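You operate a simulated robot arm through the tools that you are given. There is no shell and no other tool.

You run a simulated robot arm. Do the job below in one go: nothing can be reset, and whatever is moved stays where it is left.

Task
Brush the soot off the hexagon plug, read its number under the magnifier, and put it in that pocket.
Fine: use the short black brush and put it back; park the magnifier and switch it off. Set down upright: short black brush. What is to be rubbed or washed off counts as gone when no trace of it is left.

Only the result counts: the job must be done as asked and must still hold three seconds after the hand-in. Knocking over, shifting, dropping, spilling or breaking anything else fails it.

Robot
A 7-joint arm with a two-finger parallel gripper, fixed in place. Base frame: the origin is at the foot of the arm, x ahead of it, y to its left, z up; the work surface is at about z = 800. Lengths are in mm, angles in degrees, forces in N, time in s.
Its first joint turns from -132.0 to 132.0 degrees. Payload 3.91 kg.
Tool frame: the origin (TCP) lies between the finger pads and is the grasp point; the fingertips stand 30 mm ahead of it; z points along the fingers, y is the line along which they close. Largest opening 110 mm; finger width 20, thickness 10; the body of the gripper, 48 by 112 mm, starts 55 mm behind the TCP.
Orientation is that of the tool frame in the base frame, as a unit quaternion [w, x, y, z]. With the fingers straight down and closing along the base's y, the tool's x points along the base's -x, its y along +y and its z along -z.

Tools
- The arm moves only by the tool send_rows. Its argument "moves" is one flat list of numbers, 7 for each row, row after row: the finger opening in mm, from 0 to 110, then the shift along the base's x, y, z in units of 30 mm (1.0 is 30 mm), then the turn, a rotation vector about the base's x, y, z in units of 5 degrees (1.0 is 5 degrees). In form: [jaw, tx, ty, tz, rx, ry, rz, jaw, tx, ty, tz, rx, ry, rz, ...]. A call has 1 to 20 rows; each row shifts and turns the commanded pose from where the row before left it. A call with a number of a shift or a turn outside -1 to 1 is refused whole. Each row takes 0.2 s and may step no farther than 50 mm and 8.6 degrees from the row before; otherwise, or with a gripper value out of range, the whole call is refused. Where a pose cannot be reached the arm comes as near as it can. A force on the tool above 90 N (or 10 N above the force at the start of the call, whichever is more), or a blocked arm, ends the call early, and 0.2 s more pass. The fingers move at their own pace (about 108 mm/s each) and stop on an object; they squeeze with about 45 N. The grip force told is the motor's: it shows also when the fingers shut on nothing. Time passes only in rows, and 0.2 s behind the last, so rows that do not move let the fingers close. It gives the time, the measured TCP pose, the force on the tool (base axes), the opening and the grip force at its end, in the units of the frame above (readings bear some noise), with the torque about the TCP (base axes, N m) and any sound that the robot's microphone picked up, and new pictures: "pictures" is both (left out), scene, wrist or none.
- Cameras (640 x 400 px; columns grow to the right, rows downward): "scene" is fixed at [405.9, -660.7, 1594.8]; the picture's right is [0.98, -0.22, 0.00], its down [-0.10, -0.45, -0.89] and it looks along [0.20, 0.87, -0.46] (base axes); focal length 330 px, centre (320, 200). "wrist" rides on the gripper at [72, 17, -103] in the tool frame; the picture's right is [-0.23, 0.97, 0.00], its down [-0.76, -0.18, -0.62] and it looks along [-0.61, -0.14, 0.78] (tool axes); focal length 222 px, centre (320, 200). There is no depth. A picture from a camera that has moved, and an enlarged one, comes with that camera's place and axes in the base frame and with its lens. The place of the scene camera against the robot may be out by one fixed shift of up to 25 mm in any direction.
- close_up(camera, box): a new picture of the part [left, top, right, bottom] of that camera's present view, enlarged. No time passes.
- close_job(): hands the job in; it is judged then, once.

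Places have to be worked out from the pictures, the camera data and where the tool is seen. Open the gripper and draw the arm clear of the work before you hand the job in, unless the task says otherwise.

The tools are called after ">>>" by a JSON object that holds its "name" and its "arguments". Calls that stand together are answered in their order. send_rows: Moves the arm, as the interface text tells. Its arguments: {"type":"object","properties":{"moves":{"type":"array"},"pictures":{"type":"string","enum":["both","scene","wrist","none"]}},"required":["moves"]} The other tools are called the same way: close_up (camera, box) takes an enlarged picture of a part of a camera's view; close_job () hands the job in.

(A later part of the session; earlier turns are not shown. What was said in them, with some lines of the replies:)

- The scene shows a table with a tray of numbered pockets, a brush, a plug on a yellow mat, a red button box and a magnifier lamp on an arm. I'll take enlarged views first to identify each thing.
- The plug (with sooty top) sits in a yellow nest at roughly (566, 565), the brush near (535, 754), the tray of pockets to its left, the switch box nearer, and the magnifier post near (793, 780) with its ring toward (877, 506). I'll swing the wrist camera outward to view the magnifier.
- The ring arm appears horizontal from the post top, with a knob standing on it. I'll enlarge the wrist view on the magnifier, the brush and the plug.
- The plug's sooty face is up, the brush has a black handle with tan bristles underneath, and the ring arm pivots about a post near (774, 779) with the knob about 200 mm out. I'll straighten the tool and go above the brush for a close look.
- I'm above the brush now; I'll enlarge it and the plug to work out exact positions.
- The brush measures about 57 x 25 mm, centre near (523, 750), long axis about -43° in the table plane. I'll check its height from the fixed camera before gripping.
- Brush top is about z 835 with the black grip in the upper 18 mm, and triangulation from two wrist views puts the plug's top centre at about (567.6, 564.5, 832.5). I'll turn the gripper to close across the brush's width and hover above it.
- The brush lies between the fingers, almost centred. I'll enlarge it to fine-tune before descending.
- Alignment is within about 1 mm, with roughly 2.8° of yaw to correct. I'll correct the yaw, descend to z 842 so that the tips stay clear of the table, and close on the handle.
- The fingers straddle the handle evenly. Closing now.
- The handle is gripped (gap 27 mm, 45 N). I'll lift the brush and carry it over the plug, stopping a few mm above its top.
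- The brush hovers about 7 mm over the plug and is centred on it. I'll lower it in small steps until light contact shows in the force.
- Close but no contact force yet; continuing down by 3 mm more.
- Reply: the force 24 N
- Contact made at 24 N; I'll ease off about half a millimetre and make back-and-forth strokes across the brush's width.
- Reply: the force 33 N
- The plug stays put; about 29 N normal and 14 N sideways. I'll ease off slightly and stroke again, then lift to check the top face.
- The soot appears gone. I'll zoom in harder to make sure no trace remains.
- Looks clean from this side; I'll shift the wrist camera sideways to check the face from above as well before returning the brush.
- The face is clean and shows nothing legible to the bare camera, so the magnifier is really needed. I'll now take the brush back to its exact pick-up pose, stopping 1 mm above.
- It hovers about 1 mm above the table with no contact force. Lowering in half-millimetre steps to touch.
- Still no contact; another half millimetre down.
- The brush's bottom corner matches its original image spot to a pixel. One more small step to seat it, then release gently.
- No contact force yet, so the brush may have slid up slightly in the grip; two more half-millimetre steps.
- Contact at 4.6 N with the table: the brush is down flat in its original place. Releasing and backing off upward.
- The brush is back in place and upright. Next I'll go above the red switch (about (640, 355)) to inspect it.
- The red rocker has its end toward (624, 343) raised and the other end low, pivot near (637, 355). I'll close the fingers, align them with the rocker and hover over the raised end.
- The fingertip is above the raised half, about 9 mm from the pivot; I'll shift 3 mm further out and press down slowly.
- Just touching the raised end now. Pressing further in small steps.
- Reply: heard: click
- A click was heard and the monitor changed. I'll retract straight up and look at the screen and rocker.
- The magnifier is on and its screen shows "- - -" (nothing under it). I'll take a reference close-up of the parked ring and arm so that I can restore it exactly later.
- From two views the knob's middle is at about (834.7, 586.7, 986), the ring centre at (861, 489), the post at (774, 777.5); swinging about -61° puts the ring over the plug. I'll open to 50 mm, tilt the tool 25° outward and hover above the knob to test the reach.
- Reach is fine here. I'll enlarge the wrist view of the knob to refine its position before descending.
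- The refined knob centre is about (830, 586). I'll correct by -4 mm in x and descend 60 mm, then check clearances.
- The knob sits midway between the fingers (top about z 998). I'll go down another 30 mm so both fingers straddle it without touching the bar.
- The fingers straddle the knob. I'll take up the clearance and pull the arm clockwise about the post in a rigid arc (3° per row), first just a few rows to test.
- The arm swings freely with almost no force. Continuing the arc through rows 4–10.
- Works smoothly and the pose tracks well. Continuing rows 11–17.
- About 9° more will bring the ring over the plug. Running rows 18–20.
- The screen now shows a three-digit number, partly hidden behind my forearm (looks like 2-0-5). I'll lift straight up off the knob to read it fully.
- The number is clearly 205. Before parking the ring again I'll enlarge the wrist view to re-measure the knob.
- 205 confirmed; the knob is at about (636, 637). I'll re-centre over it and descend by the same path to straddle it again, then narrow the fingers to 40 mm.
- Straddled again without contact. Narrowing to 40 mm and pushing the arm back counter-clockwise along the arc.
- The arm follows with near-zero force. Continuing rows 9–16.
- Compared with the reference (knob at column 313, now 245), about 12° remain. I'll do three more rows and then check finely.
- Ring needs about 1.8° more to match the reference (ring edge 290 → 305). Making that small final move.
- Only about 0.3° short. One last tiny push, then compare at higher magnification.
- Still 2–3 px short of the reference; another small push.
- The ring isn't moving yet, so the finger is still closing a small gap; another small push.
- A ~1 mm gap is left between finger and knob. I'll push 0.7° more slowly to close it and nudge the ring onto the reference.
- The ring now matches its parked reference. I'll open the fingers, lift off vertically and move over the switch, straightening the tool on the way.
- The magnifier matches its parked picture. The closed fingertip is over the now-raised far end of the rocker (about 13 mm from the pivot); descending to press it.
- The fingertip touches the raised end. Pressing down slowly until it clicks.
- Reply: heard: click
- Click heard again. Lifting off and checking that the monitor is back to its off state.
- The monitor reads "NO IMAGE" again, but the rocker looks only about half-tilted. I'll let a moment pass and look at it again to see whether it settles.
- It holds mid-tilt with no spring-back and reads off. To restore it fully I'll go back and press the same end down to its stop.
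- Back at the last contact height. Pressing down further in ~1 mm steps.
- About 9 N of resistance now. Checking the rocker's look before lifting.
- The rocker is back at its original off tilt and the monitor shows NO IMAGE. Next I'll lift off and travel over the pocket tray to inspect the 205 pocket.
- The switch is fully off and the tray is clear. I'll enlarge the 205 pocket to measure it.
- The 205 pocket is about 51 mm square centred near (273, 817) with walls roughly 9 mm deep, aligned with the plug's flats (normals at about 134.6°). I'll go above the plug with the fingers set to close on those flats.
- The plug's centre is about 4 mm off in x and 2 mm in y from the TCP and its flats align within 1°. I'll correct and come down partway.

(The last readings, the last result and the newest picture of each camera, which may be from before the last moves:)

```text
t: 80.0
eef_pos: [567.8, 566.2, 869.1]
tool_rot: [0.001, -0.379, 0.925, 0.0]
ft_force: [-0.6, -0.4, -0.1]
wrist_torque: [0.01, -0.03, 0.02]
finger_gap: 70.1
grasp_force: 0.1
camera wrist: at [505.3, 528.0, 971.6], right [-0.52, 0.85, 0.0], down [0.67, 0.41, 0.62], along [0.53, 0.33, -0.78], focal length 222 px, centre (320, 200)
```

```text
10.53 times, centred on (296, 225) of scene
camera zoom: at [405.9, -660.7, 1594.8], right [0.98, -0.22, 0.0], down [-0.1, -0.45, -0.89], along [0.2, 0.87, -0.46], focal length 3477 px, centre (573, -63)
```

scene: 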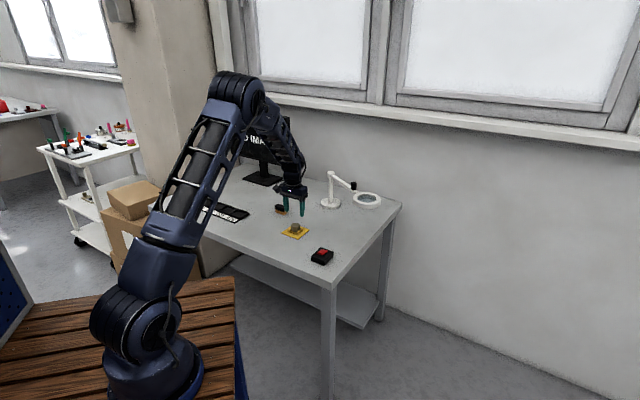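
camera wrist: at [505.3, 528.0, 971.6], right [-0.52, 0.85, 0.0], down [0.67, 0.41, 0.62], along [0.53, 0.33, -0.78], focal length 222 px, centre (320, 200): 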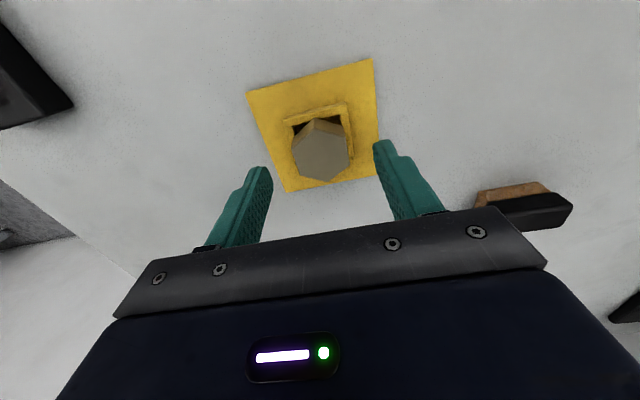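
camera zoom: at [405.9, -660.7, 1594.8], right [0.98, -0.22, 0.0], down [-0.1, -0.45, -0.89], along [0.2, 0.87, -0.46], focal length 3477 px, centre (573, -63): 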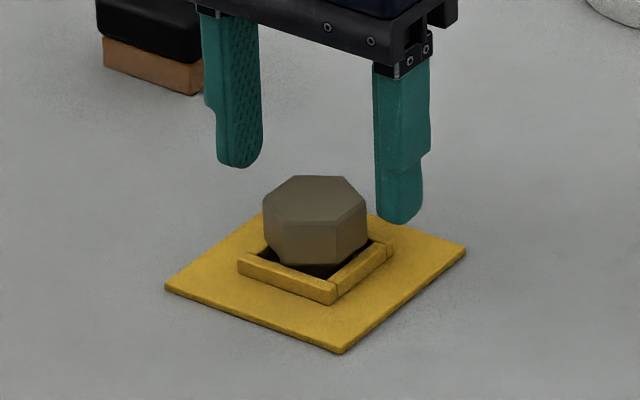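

Nearly centred (about 1 mm off). A last trim, then down so the tips overlap the plug's upper 10 mm, and close.

>>> {"name": "send_rows", "arguments": {"moves": [70, -0.047, 0, -0.27, 0, 0, 0, 70, 0, 0, -0.27, 0, 0, 0, 70, 0, 0, 0, 0, 0, 0, 30, 0, 0, 0, 0, 0, 0, 30, 0, 0, 0, 0, 0, 0, 30, 0, 0, 0, 0, 0, 0, 30, 0, 0, 0, 0, 0, 0], "pictures": "wrist"}}

>>> {"name": "close_up", "arguments": {"camera": "wrist", "box": [250, 90, 390, 220]}}

>>> {"name": "close_up", "arguments": {"camera": "scene", "box": [276, 206, 316, 244]}}

```text
t: 81.6
eef_pos: [567.8, 566.0, 853.3]
tool_rot: [0.0, -0.379, 0.925, 0.0]
ft_force: [-1.3, 0.1, -0.3]
wrist_torque: [0.0, 0.08, 0.01]
finger_gap: 36.5
grasp_force: 44.9
camera wrist: at [504.8, 527.6, 955.9], right [-0.52, 0.85, 0.0], down [0.67, 0.41, 0.62], along [0.53, 0.33, -0.78], focal length 222 px, centre (320, 200)
```

wrist: 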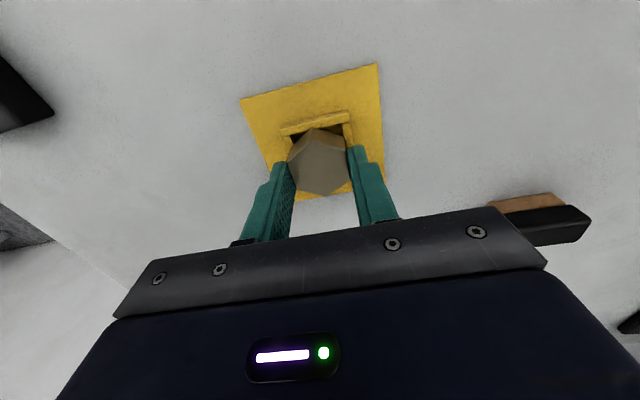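

```text
3.08 times, centred on (320, 155) of wrist
camera zoom: at [504.8, 527.6, 955.9], right [-0.52, 0.85, 0.0], down [0.67, 0.41, 0.62], along [0.53, 0.33, -0.78], focal length 684 px, centre (320, 338)
```

zoom: 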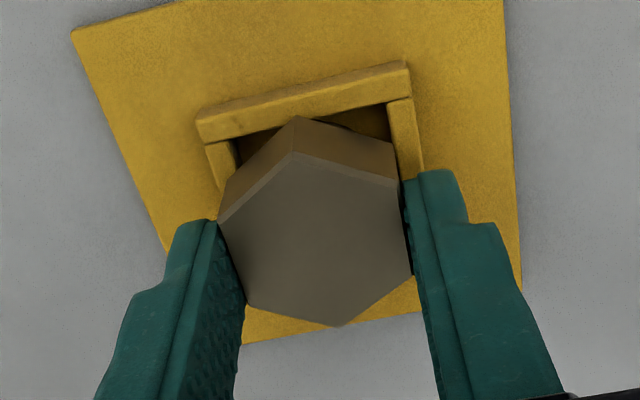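

```text
10.53 times, centred on (296, 225) of scene
camera zoom: at [405.9, -660.7, 1594.8], right [0.98, -0.22, 0.0], down [-0.1, -0.45, -0.89], along [0.2, 0.87, -0.46], focal length 3477 px, centre (573, -63)
```

zoom: 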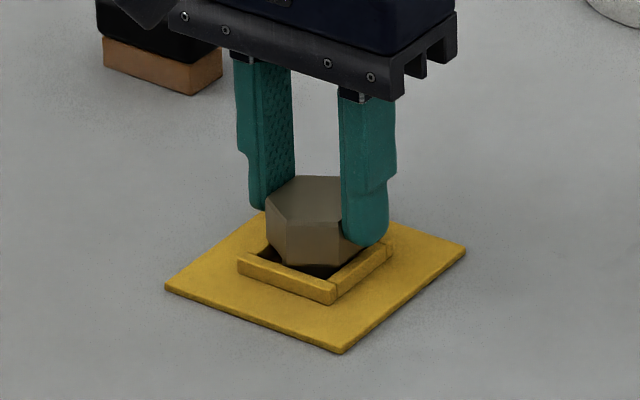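

Gripped on the flats (gap 36.5 mm, 45 N) without tilting. Lifting gently and checking.

>>> {"name": "send_rows", "arguments": {"moves": [30, 0, 0, 0.15, 0, 0, 0, 30, 0, 0, 0.3, 0, 0, 0, 30, 0, 0, 0.6, 0, 0, 0, 30, 0, 0, 0.6, 0, 0, 0, 30, 0, 0, 0.6, 0, 0, 0, 30, 0, 0, 0, 0, 0, 0], "pictures": "wrist"}}

>>> {"name": "close_up", "arguments": {"camera": "scene", "box": [270, 190, 322, 240]}}

>>> {"name": "close_up", "arguments": {"camera": "wrist", "box": [250, 90, 390, 220]}}

```text
t: 83.0
eef_pos: [568.4, 565.9, 922.3]
tool_rot: [0.0, -0.379, 0.925, 0.0]
ft_force: [0.0, -0.1, -2.4]
wrist_torque: [0.0, 0.0, -0.02]
finger_gap: 36.4
grasp_force: 45.2
camera wrist: at [506.1, 527.4, 1024.5], right [-0.52, 0.85, 0.0], down [0.67, 0.41, 0.62], along [0.53, 0.33, -0.78], focal length 222 px, centre (320, 200)
```

wrist: 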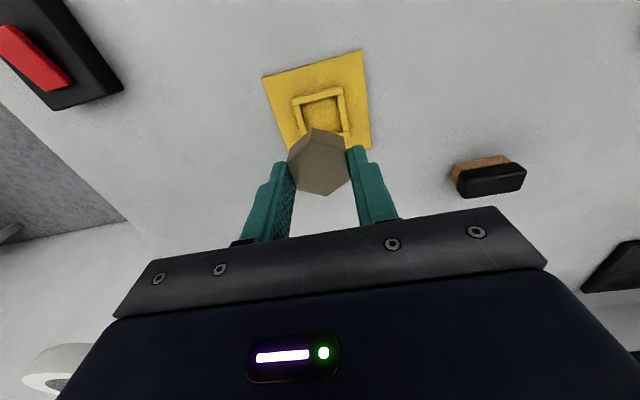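

```text
8.00 times, centred on (296, 215) of scene
camera zoom: at [405.9, -660.7, 1594.8], right [0.98, -0.22, 0.0], down [-0.1, -0.45, -0.89], along [0.2, 0.87, -0.46], focal length 2643 px, centre (512, 80)
```

zoom: 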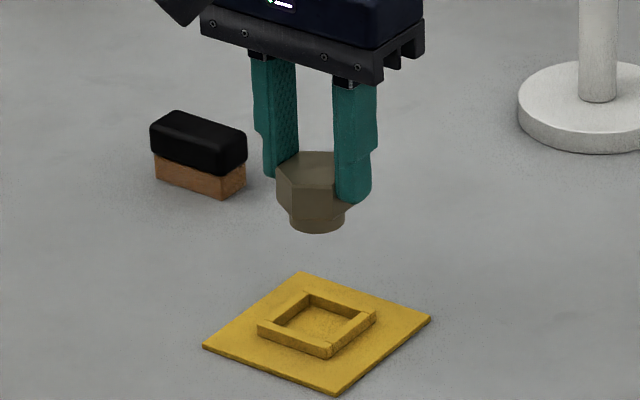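

```text
3.08 times, centred on (320, 155) of wrist
camera zoom: at [506.1, 527.4, 1024.5], right [-0.52, 0.85, 0.0], down [0.67, 0.41, 0.62], along [0.53, 0.33, -0.78], focal length 684 px, centre (320, 338)
```

zoom: 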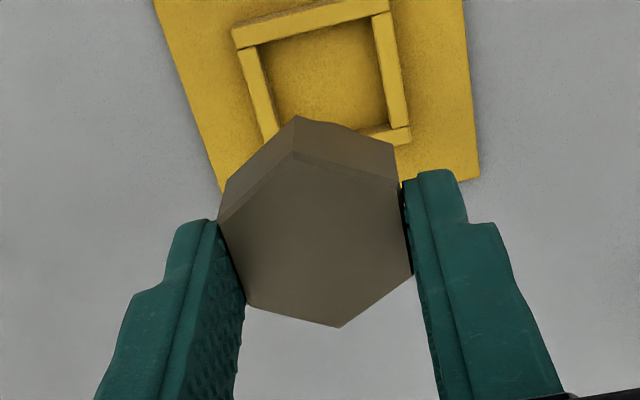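

The plug is a hex head on a short round stem, so in the pocket the head will stay above the walls and the fingers clear. Carrying it over the 205 pocket.

>>> {"name": "send_rows", "arguments": {"moves": [30, -0.894, 0.761, 0, 0, 0, 0, 30, -0.894, 0.761, 0, 0, 0, 0, 30, -0.894, 0.761, 0, 0, 0, 0, 30, -0.894, 0.761, 0, 0, 0, 0, 30, -0.894, 0.761, 0, 0, 0, 0, 30, -0.894, 0.761, 0, 0, 0, 0, 30, -0.894, 0.761, 0, 0, 0, 0, 30, -0.894, 0.761, 0, 0, 0, 0, 30, -0.894, 0.761, 0, 0, 0, 0, 30, -0.894, 0.761, 0, 0, 0, 0, 30, -0.894, 0.761, 0, 0, 0, 0, 30, 0, 0, 0, 0, 0, 0], "pictures": "both"}}

>>> {"name": "close_up", "arguments": {"camera": "wrist", "box": [200, 20, 440, 200]}}

>>> {"name": "close_up", "arguments": {"camera": "scene", "box": [190, 170, 262, 230]}}

```text
t: 85.6
eef_pos: [274.6, 815.5, 918.6]
tool_rot: [0.0, -0.38, 0.925, 0.001]
ft_force: [0.7, 0.3, -2.0]
wrist_torque: [0.0, -0.05, -0.01]
finger_gap: 36.6
grasp_force: 44.8
camera wrist: at [211.0, 777.5, 1021.3], right [-0.52, 0.85, 0.0], down [0.67, 0.41, 0.62], along [0.53, 0.33, -0.78], focal length 222 px, centre (320, 200)
```

scene: 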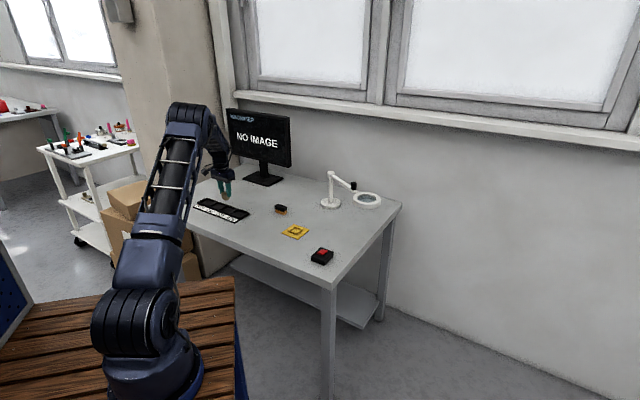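
wrist: 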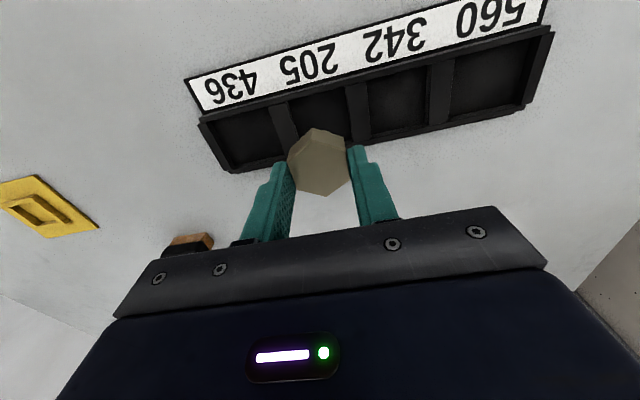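

```text
2.22 times, centred on (320, 110) of wrist
camera zoom: at [211.0, 777.5, 1021.3], right [-0.52, 0.85, 0.0], down [0.67, 0.41, 0.62], along [0.53, 0.33, -0.78], focal length 494 px, centre (320, 400)
```

zoom: 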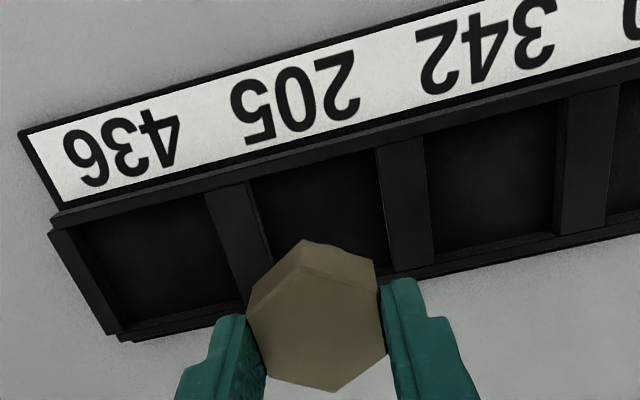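

```text
6.67 times, centred on (226, 200) of scene
camera zoom: at [405.9, -660.7, 1594.8], right [0.98, -0.22, 0.0], down [-0.1, -0.45, -0.89], along [0.2, 0.87, -0.46], focal length 2202 px, centre (947, 200)
```

zoom: 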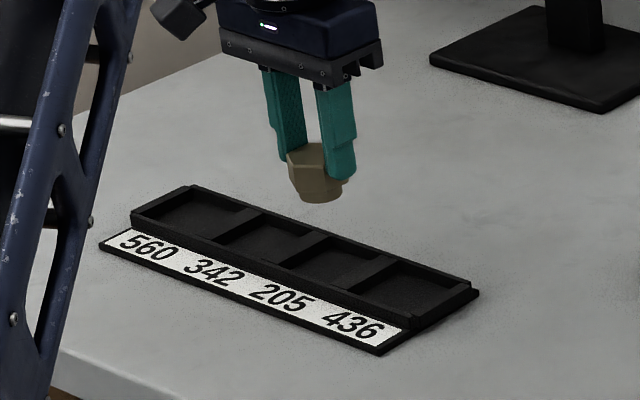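

The plug hangs over the 205 pocket; the pocket centre is about 3 mm further in +y. I'll correct and lower to just above the floor.

>>> {"name": "send_rows", "arguments": {"moves": [30, 0.013, 0.105, 0, 0, 0, 0, 30, 0, 0, -0.6, 0, 0, 0, 30, 0, 0, -0.6, 0, 0, 0, 30, 0, 0, -0.6, 0, 0, 0, 30, 0, 0, 0, 0, 0, 0], "pictures": "wrist"}}

>>> {"name": "close_up", "arguments": {"camera": "wrist", "box": [220, 60, 420, 220]}}

>>> {"name": "close_up", "arguments": {"camera": "scene", "box": [205, 185, 253, 225]}}

```text
t: 86.8
eef_pos: [274.0, 818.3, 866.6]
tool_rot: [0.0, -0.379, 0.925, 0.0]
ft_force: [-0.1, -0.6, -3.0]
wrist_torque: [0.0, -0.01, 0.03]
finger_gap: 36.6
grasp_force: 45.2
camera wrist: at [211.6, 780.3, 969.0], right [-0.52, 0.85, 0.0], down [0.67, 0.41, 0.62], along [0.53, 0.33, -0.78], focal length 222 px, centre (320, 200)
```

wrist: 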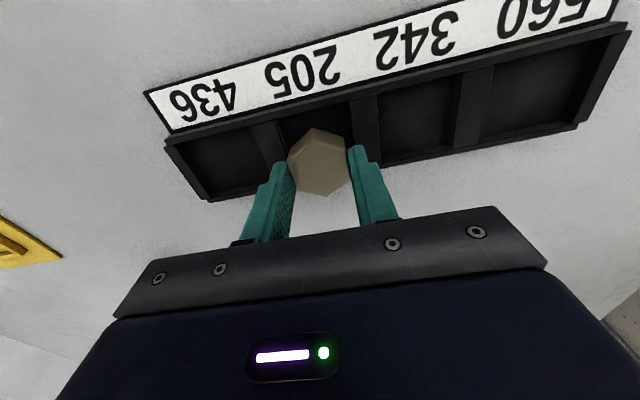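

```text
2.50 times, centred on (320, 140) of wrist
camera zoom: at [211.6, 780.3, 969.0], right [-0.52, 0.85, 0.0], down [0.67, 0.41, 0.62], along [0.53, 0.33, -0.78], focal length 555 px, centre (320, 350)
```

zoom: 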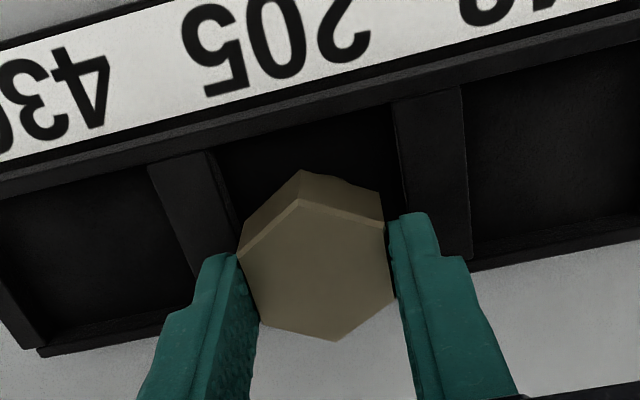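

```text
10.00 times, centred on (229, 205) of scene
camera zoom: at [405.9, -660.7, 1594.8], right [0.98, -0.22, 0.0], down [-0.1, -0.45, -0.89], along [0.2, 0.87, -0.46], focal length 3303 px, centre (1230, 150)
```

zoom: 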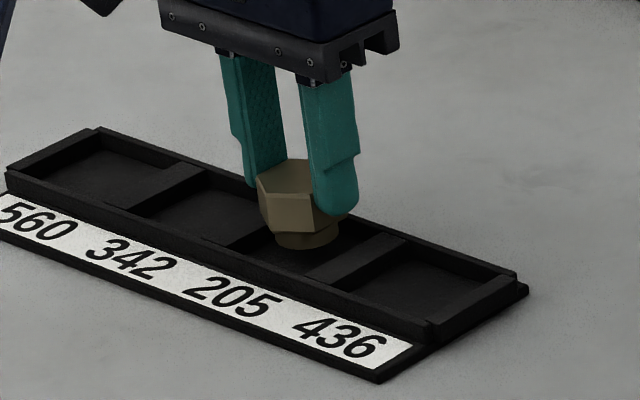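

It's entering the 205 pocket, centred between the dividers. Lowering further in smaller steps.

>>> {"name": "send_rows", "arguments": {"moves": [30, 0, 0, -0.15, 0, 0, 0, 30, 0, 0, -0.1, 0, 0, 0, 30, 0, 0, -0.06, 0, 0, 0, 30, 0, 0, 0, 0, 0, 0], "pictures": "none"}}

>>> {"name": "close_up", "arguments": {"camera": "scene", "box": [212, 192, 248, 222]}}

```text
t: 87.8
eef_pos: [273.8, 819.3, 856.3]
tool_rot: [0.0, -0.38, 0.925, 0.0]
ft_force: [-0.3, 0.2, -1.8]
wrist_torque: [0.03, 0.02, 0.03]
finger_gap: 36.6
grasp_force: 44.8
```

```text
13.33 times, centred on (230, 207) of scene
camera zoom: at [405.9, -660.7, 1594.8], right [0.98, -0.22, 0.0], down [-0.1, -0.45, -0.89], along [0.2, 0.87, -0.46], focal length 4404 px, centre (1520, 107)
```

zoom: 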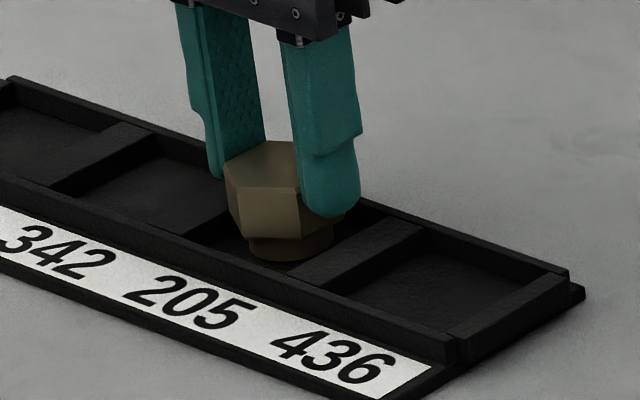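

The stem is nearly at the pocket floor. Continuing in 0.6–1 mm steps with force checks.

>>> {"name": "send_rows", "arguments": {"moves": [30, 0, 0, -0.03, 0, 0, 0, 30, 0, 0, -0.03, 0, 0, 0, 30, 0, 0, 0, 0, 0, 0], "pictures": "none"}}

```text
t: 88.6
eef_pos: [273.2, 819.7, 854.4]
tool_rot: [0.0, -0.38, 0.925, 0.001]
ft_force: [-0.1, 0.5, 0.9]
wrist_torque: [-0.05, -0.05, 0.0]
finger_gap: 36.4
grasp_force: 44.8
```

The vertical force rose about 3 N: contact is beginning. One more half millimetre.

>>> {"name": "send_rows", "arguments": {"moves": [30, 0, 0, -0.015, 0, 0, 0, 30, 0, 0, 0, 0, 0, 0], "pictures": "none"}}

>>> {"name": "close_up", "arguments": {"camera": "scene", "box": [212, 192, 248, 222]}}

```text
t: 89.2
eef_pos: [272.8, 820.8, 855.0]
tool_rot: [-0.001, -0.38, 0.925, 0.0]
ft_force: [-0.3, 1.3, 0.3]
wrist_torque: [0.01, -0.05, -0.02]
finger_gap: 36.6
grasp_force: 45.2
```

```text
13.33 times, centred on (230, 207) of scene
camera zoom: at [405.9, -660.7, 1594.8], right [0.98, -0.22, 0.0], down [-0.1, -0.45, -0.89], along [0.2, 0.87, -0.46], focal length 4404 px, centre (1520, 107)
```

zoom: 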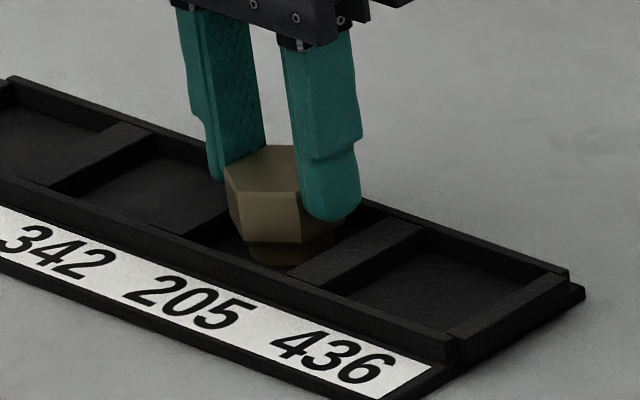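

Light contact (weight carried by the floor). One more tiny step to confirm before releasing.

>>> {"name": "send_rows", "arguments": {"moves": [30, 0, 0, -0.015, 0, 0, 0, 30, 0, 0, 0, 0, 0, 0], "pictures": "none"}}

```text
t: 89.8
eef_pos: [273.8, 820.7, 853.9]
tool_rot: [0.002, -0.38, 0.925, 0.0]
ft_force: [0.2, 0.6, 4.9]
wrist_torque: [-0.07, -0.05, 0.0]
finger_gap: 36.2
grasp_force: 45.3
```

Firmly seated (about 7 N change). Releasing and lifting straight up.

>>> {"name": "send_rows", "arguments": {"moves": [56, 0, 0, 0, 0, 0, 0, 56, 0, 0, 0, 0, 0, 0, 56, 0, 0, 0, 0, 0, 0, 56, 0, 0, 0.4, 0, 0, 0, 56, 0, 0, 0.9, 0, 0, 0, 56, 0, 0, 0.9, 0, 0, 0, 56, 0, 0, 0.9, 0, 0, 0, 56, 0, 0, 0.9, 0, 0, 0], "pictures": "both"}}

>>> {"name": "close_up", "arguments": {"camera": "scene", "box": [190, 180, 262, 230]}}

>>> {"name": "close_up", "arguments": {"camera": "wrist", "box": [200, 20, 440, 200]}}

```text
t: 91.6
eef_pos: [274.9, 819.7, 973.8]
tool_rot: [0.0, -0.379, 0.925, 0.0]
ft_force: [0.6, -0.5, -0.9]
wrist_torque: [-0.02, -0.02, 0.01]
finger_gap: 55.7
grasp_force: 0.0
camera wrist: at [212.5, 781.0, 1076.0], right [-0.52, 0.85, 0.0], down [0.67, 0.41, 0.62], along [0.53, 0.32, -0.78], focal length 222 px, centre (320, 200)
```

scene: 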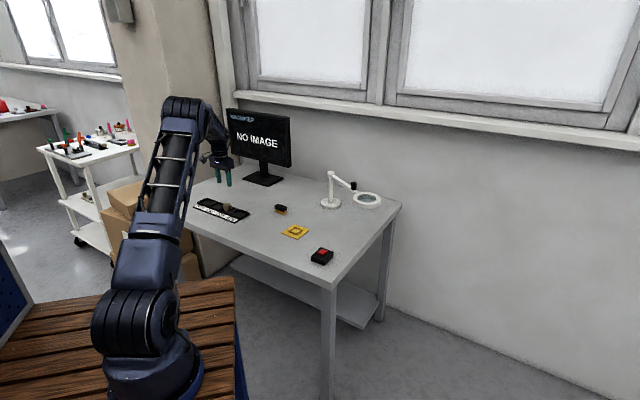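
wrist: 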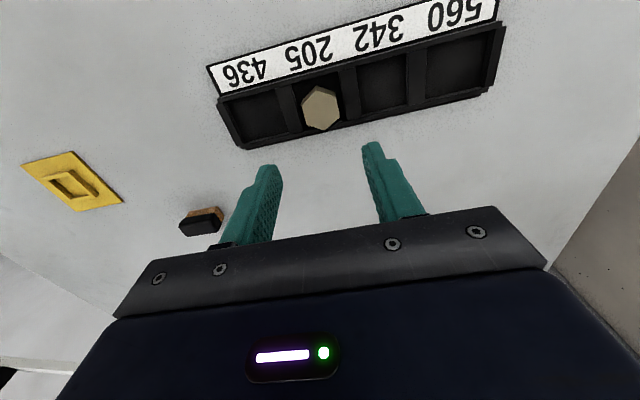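

```text
8.00 times, centred on (226, 205) of scene
camera zoom: at [405.9, -660.7, 1594.8], right [0.98, -0.22, 0.0], down [-0.1, -0.45, -0.89], along [0.2, 0.87, -0.46], focal length 2643 px, centre (1072, 160)
```

zoom: 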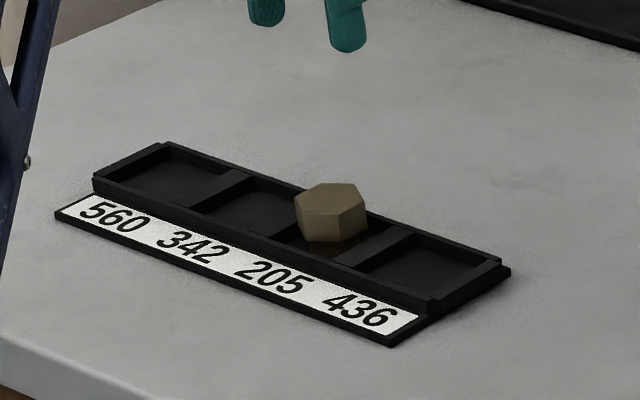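

```text
2.22 times, centred on (320, 110) of wrist
camera zoom: at [212.5, 781.0, 1076.0], right [-0.52, 0.85, 0.0], down [0.67, 0.41, 0.62], along [0.53, 0.32, -0.78], focal length 494 px, centre (320, 400)
```

zoom: 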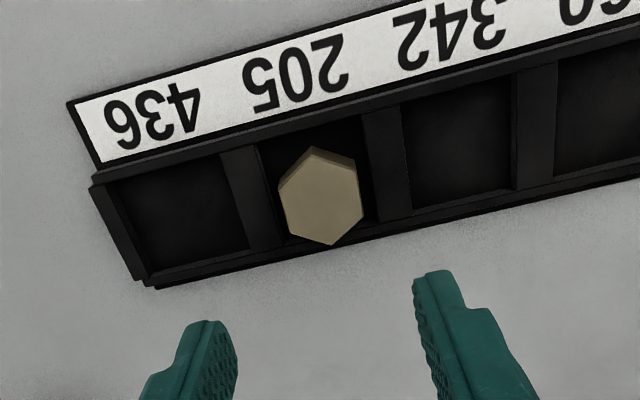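

The plug stands in the 205 pocket, upright and level. I'll retract the arm to a clear, open pose and then check everything once more.

>>> {"name": "send_rows", "arguments": {"moves": [56, 0, 0, 0.8, 0, 0, 0, 110, 0.167, -0.963, 0.5, 0, 0, -0.991, 110, 0.167, -0.963, 0.5, 0, 0, -0.991, 110, 0.167, -0.963, 0.5, 0, 0, -0.991, 110, 0.167, -0.963, 0.5, 0, 0, -0.991, 110, 0.167, -0.963, 0.5, 0, 0, -0.991, 110, 0.167, -0.963, 0.5, 0, 0, -0.991, 110, 0.167, -0.963, 0.5, 0, 0, -0.991, 110, 0.167, -0.963, 0.5, 0, 0, -0.991, 110, 0.167, -0.963, 0.5, 0, 0, -0.991, 110, 0, 0, 0, 0, 0, 0, 110, 0, 0, 0, 0, 0, 0], "pictures": "both"}}

>>> {"name": "close_up", "arguments": {"camera": "scene", "box": [190, 190, 252, 230]}}

>>> {"name": "close_up", "arguments": {"camera": "scene", "box": [260, 160, 410, 275]}}

>>> {"name": "close_up", "arguments": {"camera": "scene", "box": [320, 160, 390, 215]}}

>>> {"name": "close_up", "arguments": {"camera": "scene", "box": [270, 200, 294, 215]}}

>>> {"name": "close_up", "arguments": {"camera": "scene", "box": [220, 100, 310, 190]}}

```text
t: 94.2
eef_pos: [320.4, 560.1, 1134.5]
tool_rot: [0.0, -0.001, 1.0, 0.0]
ft_force: [-0.2, 0.6, -0.2]
wrist_torque: [0.02, 0.0, 0.01]
finger_gap: 110.1
grasp_force: 0.0
camera wrist: at [248.4, 577.9, 1236.5], right [0.23, 0.97, 0.0], down [0.76, -0.18, 0.62], along [0.61, -0.14, -0.78], focal length 222 px, centre (320, 200)
```

scene: 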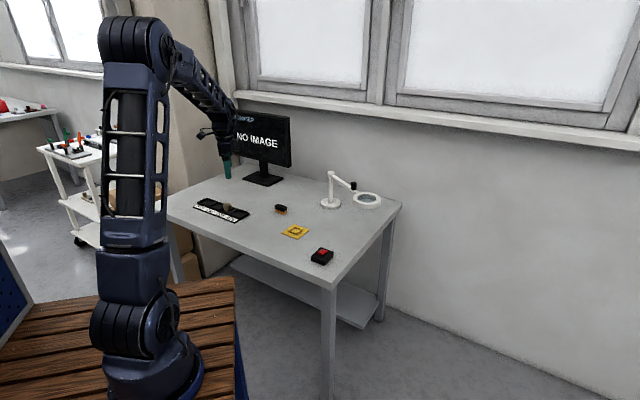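
wrist: 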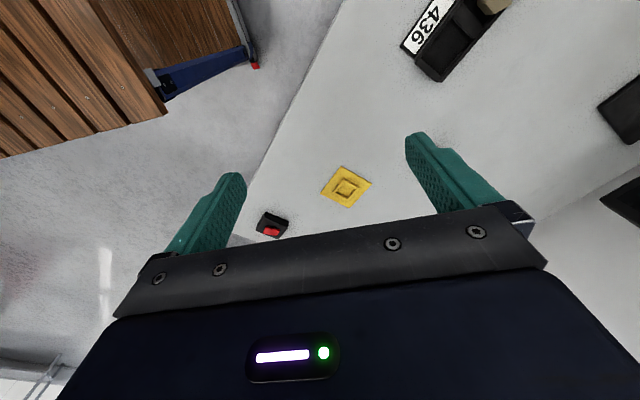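

```text
10.00 times, centred on (221, 210) of scene
camera zoom: at [405.9, -660.7, 1594.8], right [0.98, -0.22, 0.0], down [-0.1, -0.45, -0.89], along [0.2, 0.87, -0.46], focal length 3303 px, centre (1310, 100)
```

zoom: 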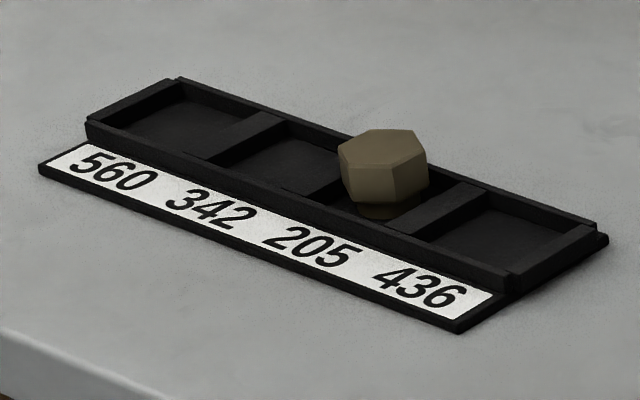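

```text
3.48 times, centred on (335, 218) of scene
camera zoom: at [405.9, -660.7, 1594.8], right [0.98, -0.22, 0.0], down [-0.1, -0.45, -0.89], along [0.2, 0.87, -0.46], focal length 1149 px, centre (268, 139)
```

zoom: 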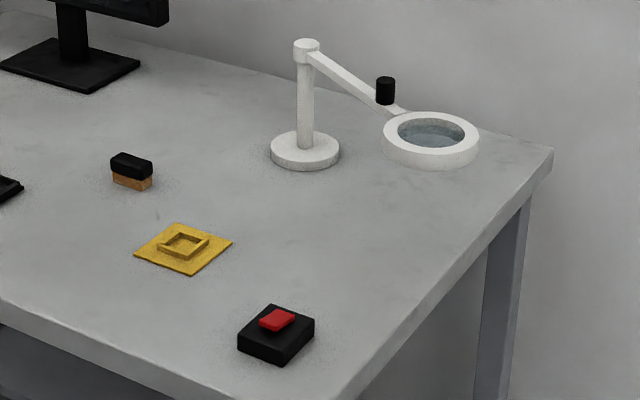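

```text
7.27 times, centred on (355, 188) of scene
camera zoom: at [405.9, -660.7, 1594.8], right [0.98, -0.22, 0.0], down [-0.1, -0.45, -0.89], along [0.2, 0.87, -0.46], focal length 2402 px, centre (66, 291)
```

zoom: 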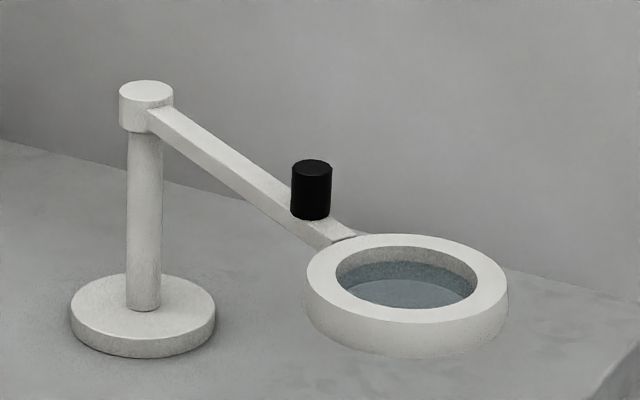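

```text
16.00 times, centred on (282, 208) of scene
camera zoom: at [405.9, -660.7, 1594.8], right [0.98, -0.22, 0.0], down [-0.1, -0.45, -0.89], along [0.2, 0.87, -0.46], focal length 5285 px, centre (928, 80)
```

zoom: 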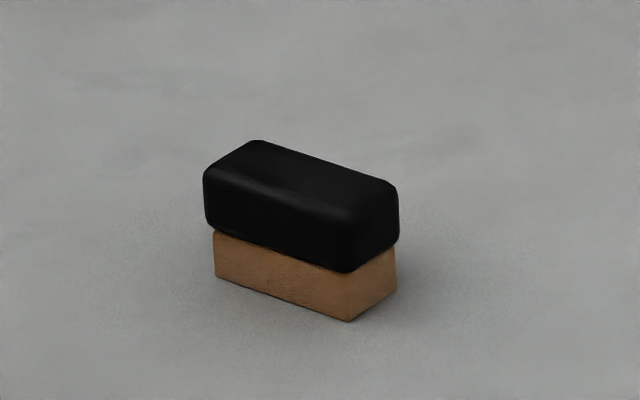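

```text
4.44 times, centred on (265, 145) of scene
camera zoom: at [405.9, -660.7, 1594.8], right [0.98, -0.22, 0.0], down [-0.1, -0.45, -0.89], along [0.2, 0.87, -0.46], focal length 1468 px, centre (564, 444)
```

zoom: 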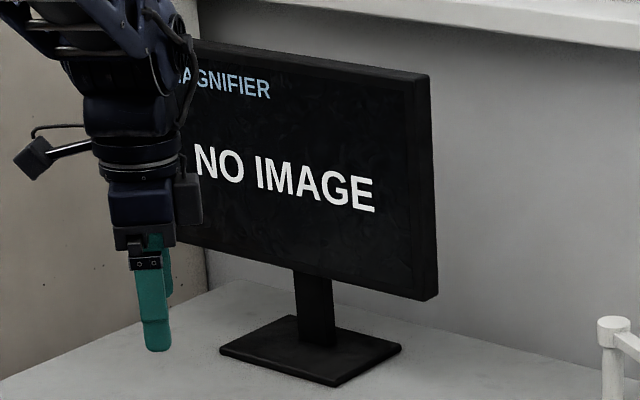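

Brush, magnifier, switch and mat all match their original pictures. I'll take one closer look at the plug in the pocket to be sure it sits level and steady.

>>> {"name": "close_up", "arguments": {"camera": "scene", "box": [216, 198, 242, 216]}}

```text
16.00 times, centred on (229, 207) of scene
camera zoom: at [405.9, -660.7, 1594.8], right [0.98, -0.22, 0.0], down [-0.1, -0.45, -0.89], along [0.2, 0.87, -0.46], focal length 5285 px, centre (1776, 88)
```

zoom: 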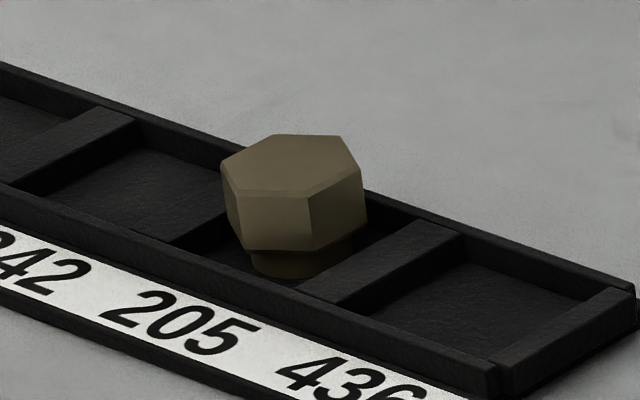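

From this angle the plug's edges look slightly slanted, so it may be leaning on a pocket wall. I'll go back above it and inspect with the wrist camera.

>>> {"name": "send_rows", "arguments": {"moves": [70, -0.167, 0.963, -0.5, 0, 0, 0.991, 70, -0.167, 0.963, -0.5, 0, 0, 0.991, 70, -0.167, 0.963, -0.5, 0, 0, 0.991, 70, -0.167, 0.963, -0.5, 0, 0, 0.991, 70, -0.167, 0.963, -0.5, 0, 0, 0.991, 70, -0.167, 0.963, -0.5, 0, 0, 0.991, 70, -0.167, 0.963, -0.5, 0, 0, 0.991, 70, -0.167, 0.963, -0.5, 0, 0, 0.991, 70, -0.167, 0.963, -0.5, 0, 0, 0.991, 70, 0, 0, -0.8, 0, 0, 0, 70, 0, 0, -0.5, 0, 0, 0, 70, 0, 0, -0.5, 0, 0, 0, 70, 0, 0, 0, 0, 0, 0], "pictures": "wrist"}}

>>> {"name": "close_up", "arguments": {"camera": "wrist", "box": [270, 70, 370, 170]}}

```text
t: 97.0
eef_pos: [273.8, 819.0, 944.3]
tool_rot: [0.0, -0.379, 0.925, 0.0]
ft_force: [0.0, -0.1, -0.2]
wrist_torque: [-0.03, 0.02, 0.03]
finger_gap: 70.1
grasp_force: 0.1
camera wrist: at [211.3, 781.1, 1046.0], right [-0.52, 0.85, 0.0], down [0.67, 0.41, 0.62], along [0.53, 0.33, -0.78], focal length 222 px, centre (320, 200)
```

wrist: 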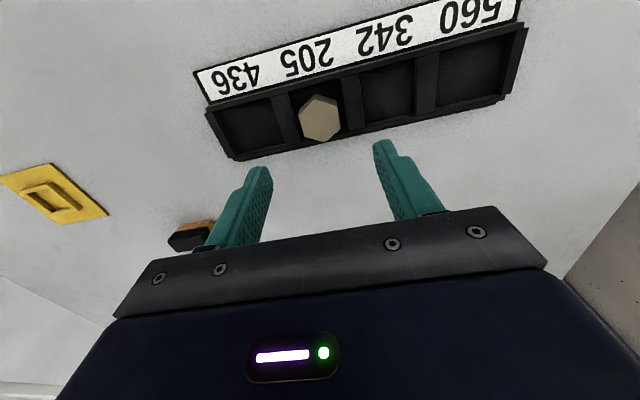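

```text
4.00 times, centred on (320, 120) of wrist
camera zoom: at [211.3, 781.1, 1046.0], right [-0.52, 0.85, 0.0], down [0.67, 0.41, 0.62], along [0.53, 0.33, -0.78], focal length 888 px, centre (320, 520)
```

zoom: 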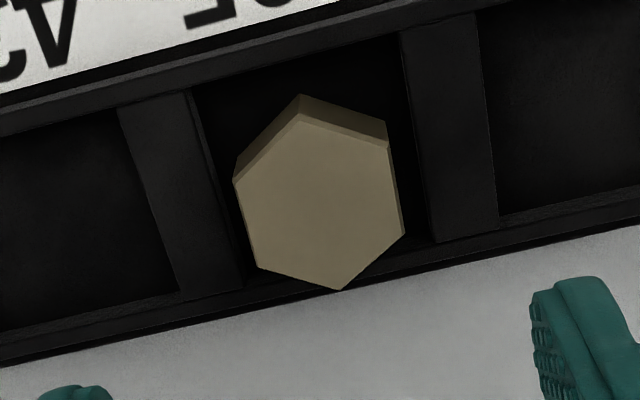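

I'll enlarge the plug further to compare its top and lower edges against a level pose.

>>> {"name": "close_up", "arguments": {"camera": "wrist", "box": [295, 88, 345, 148]}}

```text
6.67 times, centred on (320, 118) of wrist
camera zoom: at [211.3, 781.1, 1046.0], right [-0.52, 0.85, 0.0], down [0.67, 0.41, 0.62], along [0.53, 0.33, -0.78], focal length 1481 px, centre (320, 747)
```

zoom: 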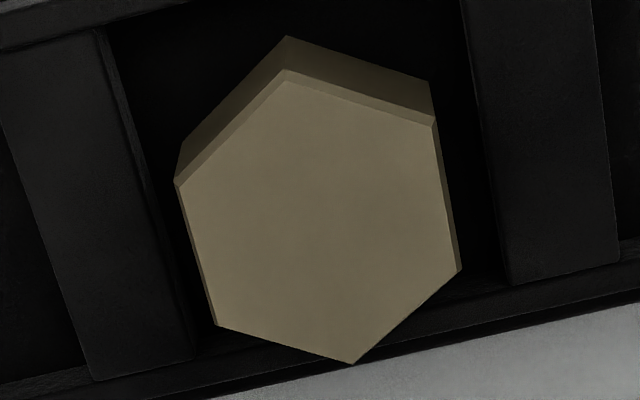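

The measured edges agree with a level plug (within about 1°), centred within ~3 mm of the pocket centre, so it sits properly. Retracting the arm clear with the gripper open.

>>> {"name": "send_rows", "arguments": {"moves": [70, 0, 0, 0.8, 0, 0, 0, 70, 0, 0, 0.8, 0, 0, 0, 110, 0.167, -0.963, 0.5, 0, 0, -0.991, 110, 0.167, -0.963, 0.5, 0, 0, -0.991, 110, 0.167, -0.963, 0.5, 0, 0, -0.991, 110, 0.167, -0.963, 0.5, 0, 0, -0.991, 110, 0.167, -0.963, 0.5, 0, 0, -0.991, 110, 0.167, -0.963, 0.5, 0, 0, -0.991, 110, 0.167, -0.963, 0.5, 0, 0, -0.991, 110, 0.167, -0.963, 0.5, 0, 0, -0.991, 110, 0.167, -0.963, 0.5, 0, 0, -0.991, 110, 0, 0, 0, 0, 0, 0, 110, 0, 0, 0, 0, 0, 0], "pictures": "both"}}

>>> {"name": "close_up", "arguments": {"camera": "scene", "box": [190, 190, 252, 230]}}

>>> {"name": "close_up", "arguments": {"camera": "scene", "box": [308, 242, 338, 270]}}

```text
t: 99.8
eef_pos: [321.3, 559.3, 1127.8]
tool_rot: [0.0, 0.0, 1.0, 0.0]
ft_force: [0.2, 0.1, 0.0]
wrist_torque: [-0.01, 0.0, 0.03]
finger_gap: 109.9
grasp_force: 0.1
camera wrist: at [248.9, 577.1, 1231.1], right [0.23, 0.97, 0.0], down [0.76, -0.18, 0.62], along [0.61, -0.14, -0.78], focal length 222 px, centre (320, 200)
```

scene: 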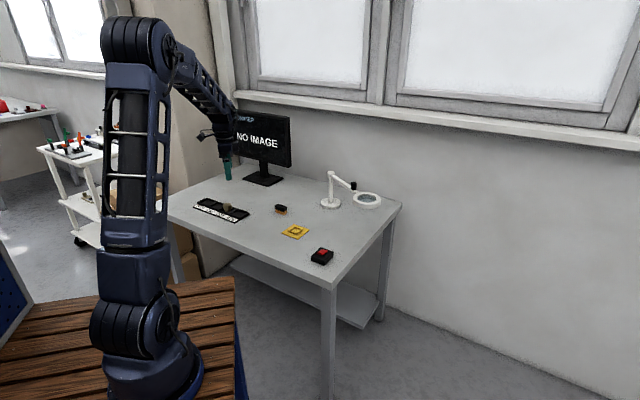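
wrist: 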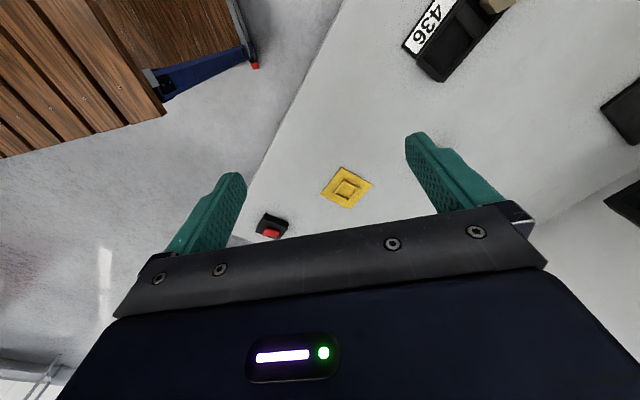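

```text
10.00 times, centred on (221, 210) of scene
camera zoom: at [405.9, -660.7, 1594.8], right [0.98, -0.22, 0.0], down [-0.1, -0.45, -0.89], along [0.2, 0.87, -0.46], focal length 3303 px, centre (1310, 100)
```

zoom: 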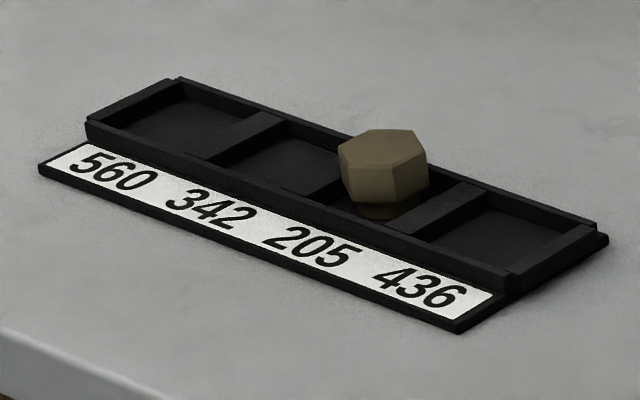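

```text
14.29 times, centred on (323, 256) of scene
camera zoom: at [405.9, -660.7, 1594.8], right [0.98, -0.22, 0.0], down [-0.1, -0.45, -0.89], along [0.2, 0.87, -0.46], focal length 4719 px, centre (277, -600)
```

zoom: 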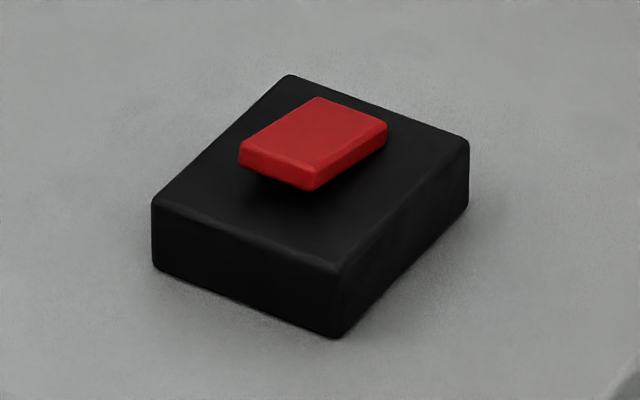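

Everything checks out:
- The plug is clean and stands in pocket 205.
- The brush is upright in its original place.
- The magnifier is parked and off; the monitor shows NO IMAGE.
- The tray and mat have not moved.
- The arm is clear with the gripper open.

Handing in.

>>> {"name": "close_job", "arguments": {}}

```text
The job is handed in.
```

The job is handed in. The soot is off the hexagon plug, the magnifier read **205**, and the plug now stands upright in the 205 pocket.

- **Plug:** close-ups from two sides showed no soot left on its face. In the pocket it sits level to within about 1°, roughly 3 mm off the pocket centre.
- **Brush:** I used the short black brush and put it back upright in its original place. It matches the starting picture to about a pixel.
- **Magnifier:** I swung it back to its parked position, where it matches the picture I took before moving it, and switched it off. My first press left the switch only half-tilted, so I pressed it again down to its stop. The monitor shows NO IMAGE, as at the start.
- **Everything else:** the tray and mat are where they were. The arm is drawn clear with the gripper open.
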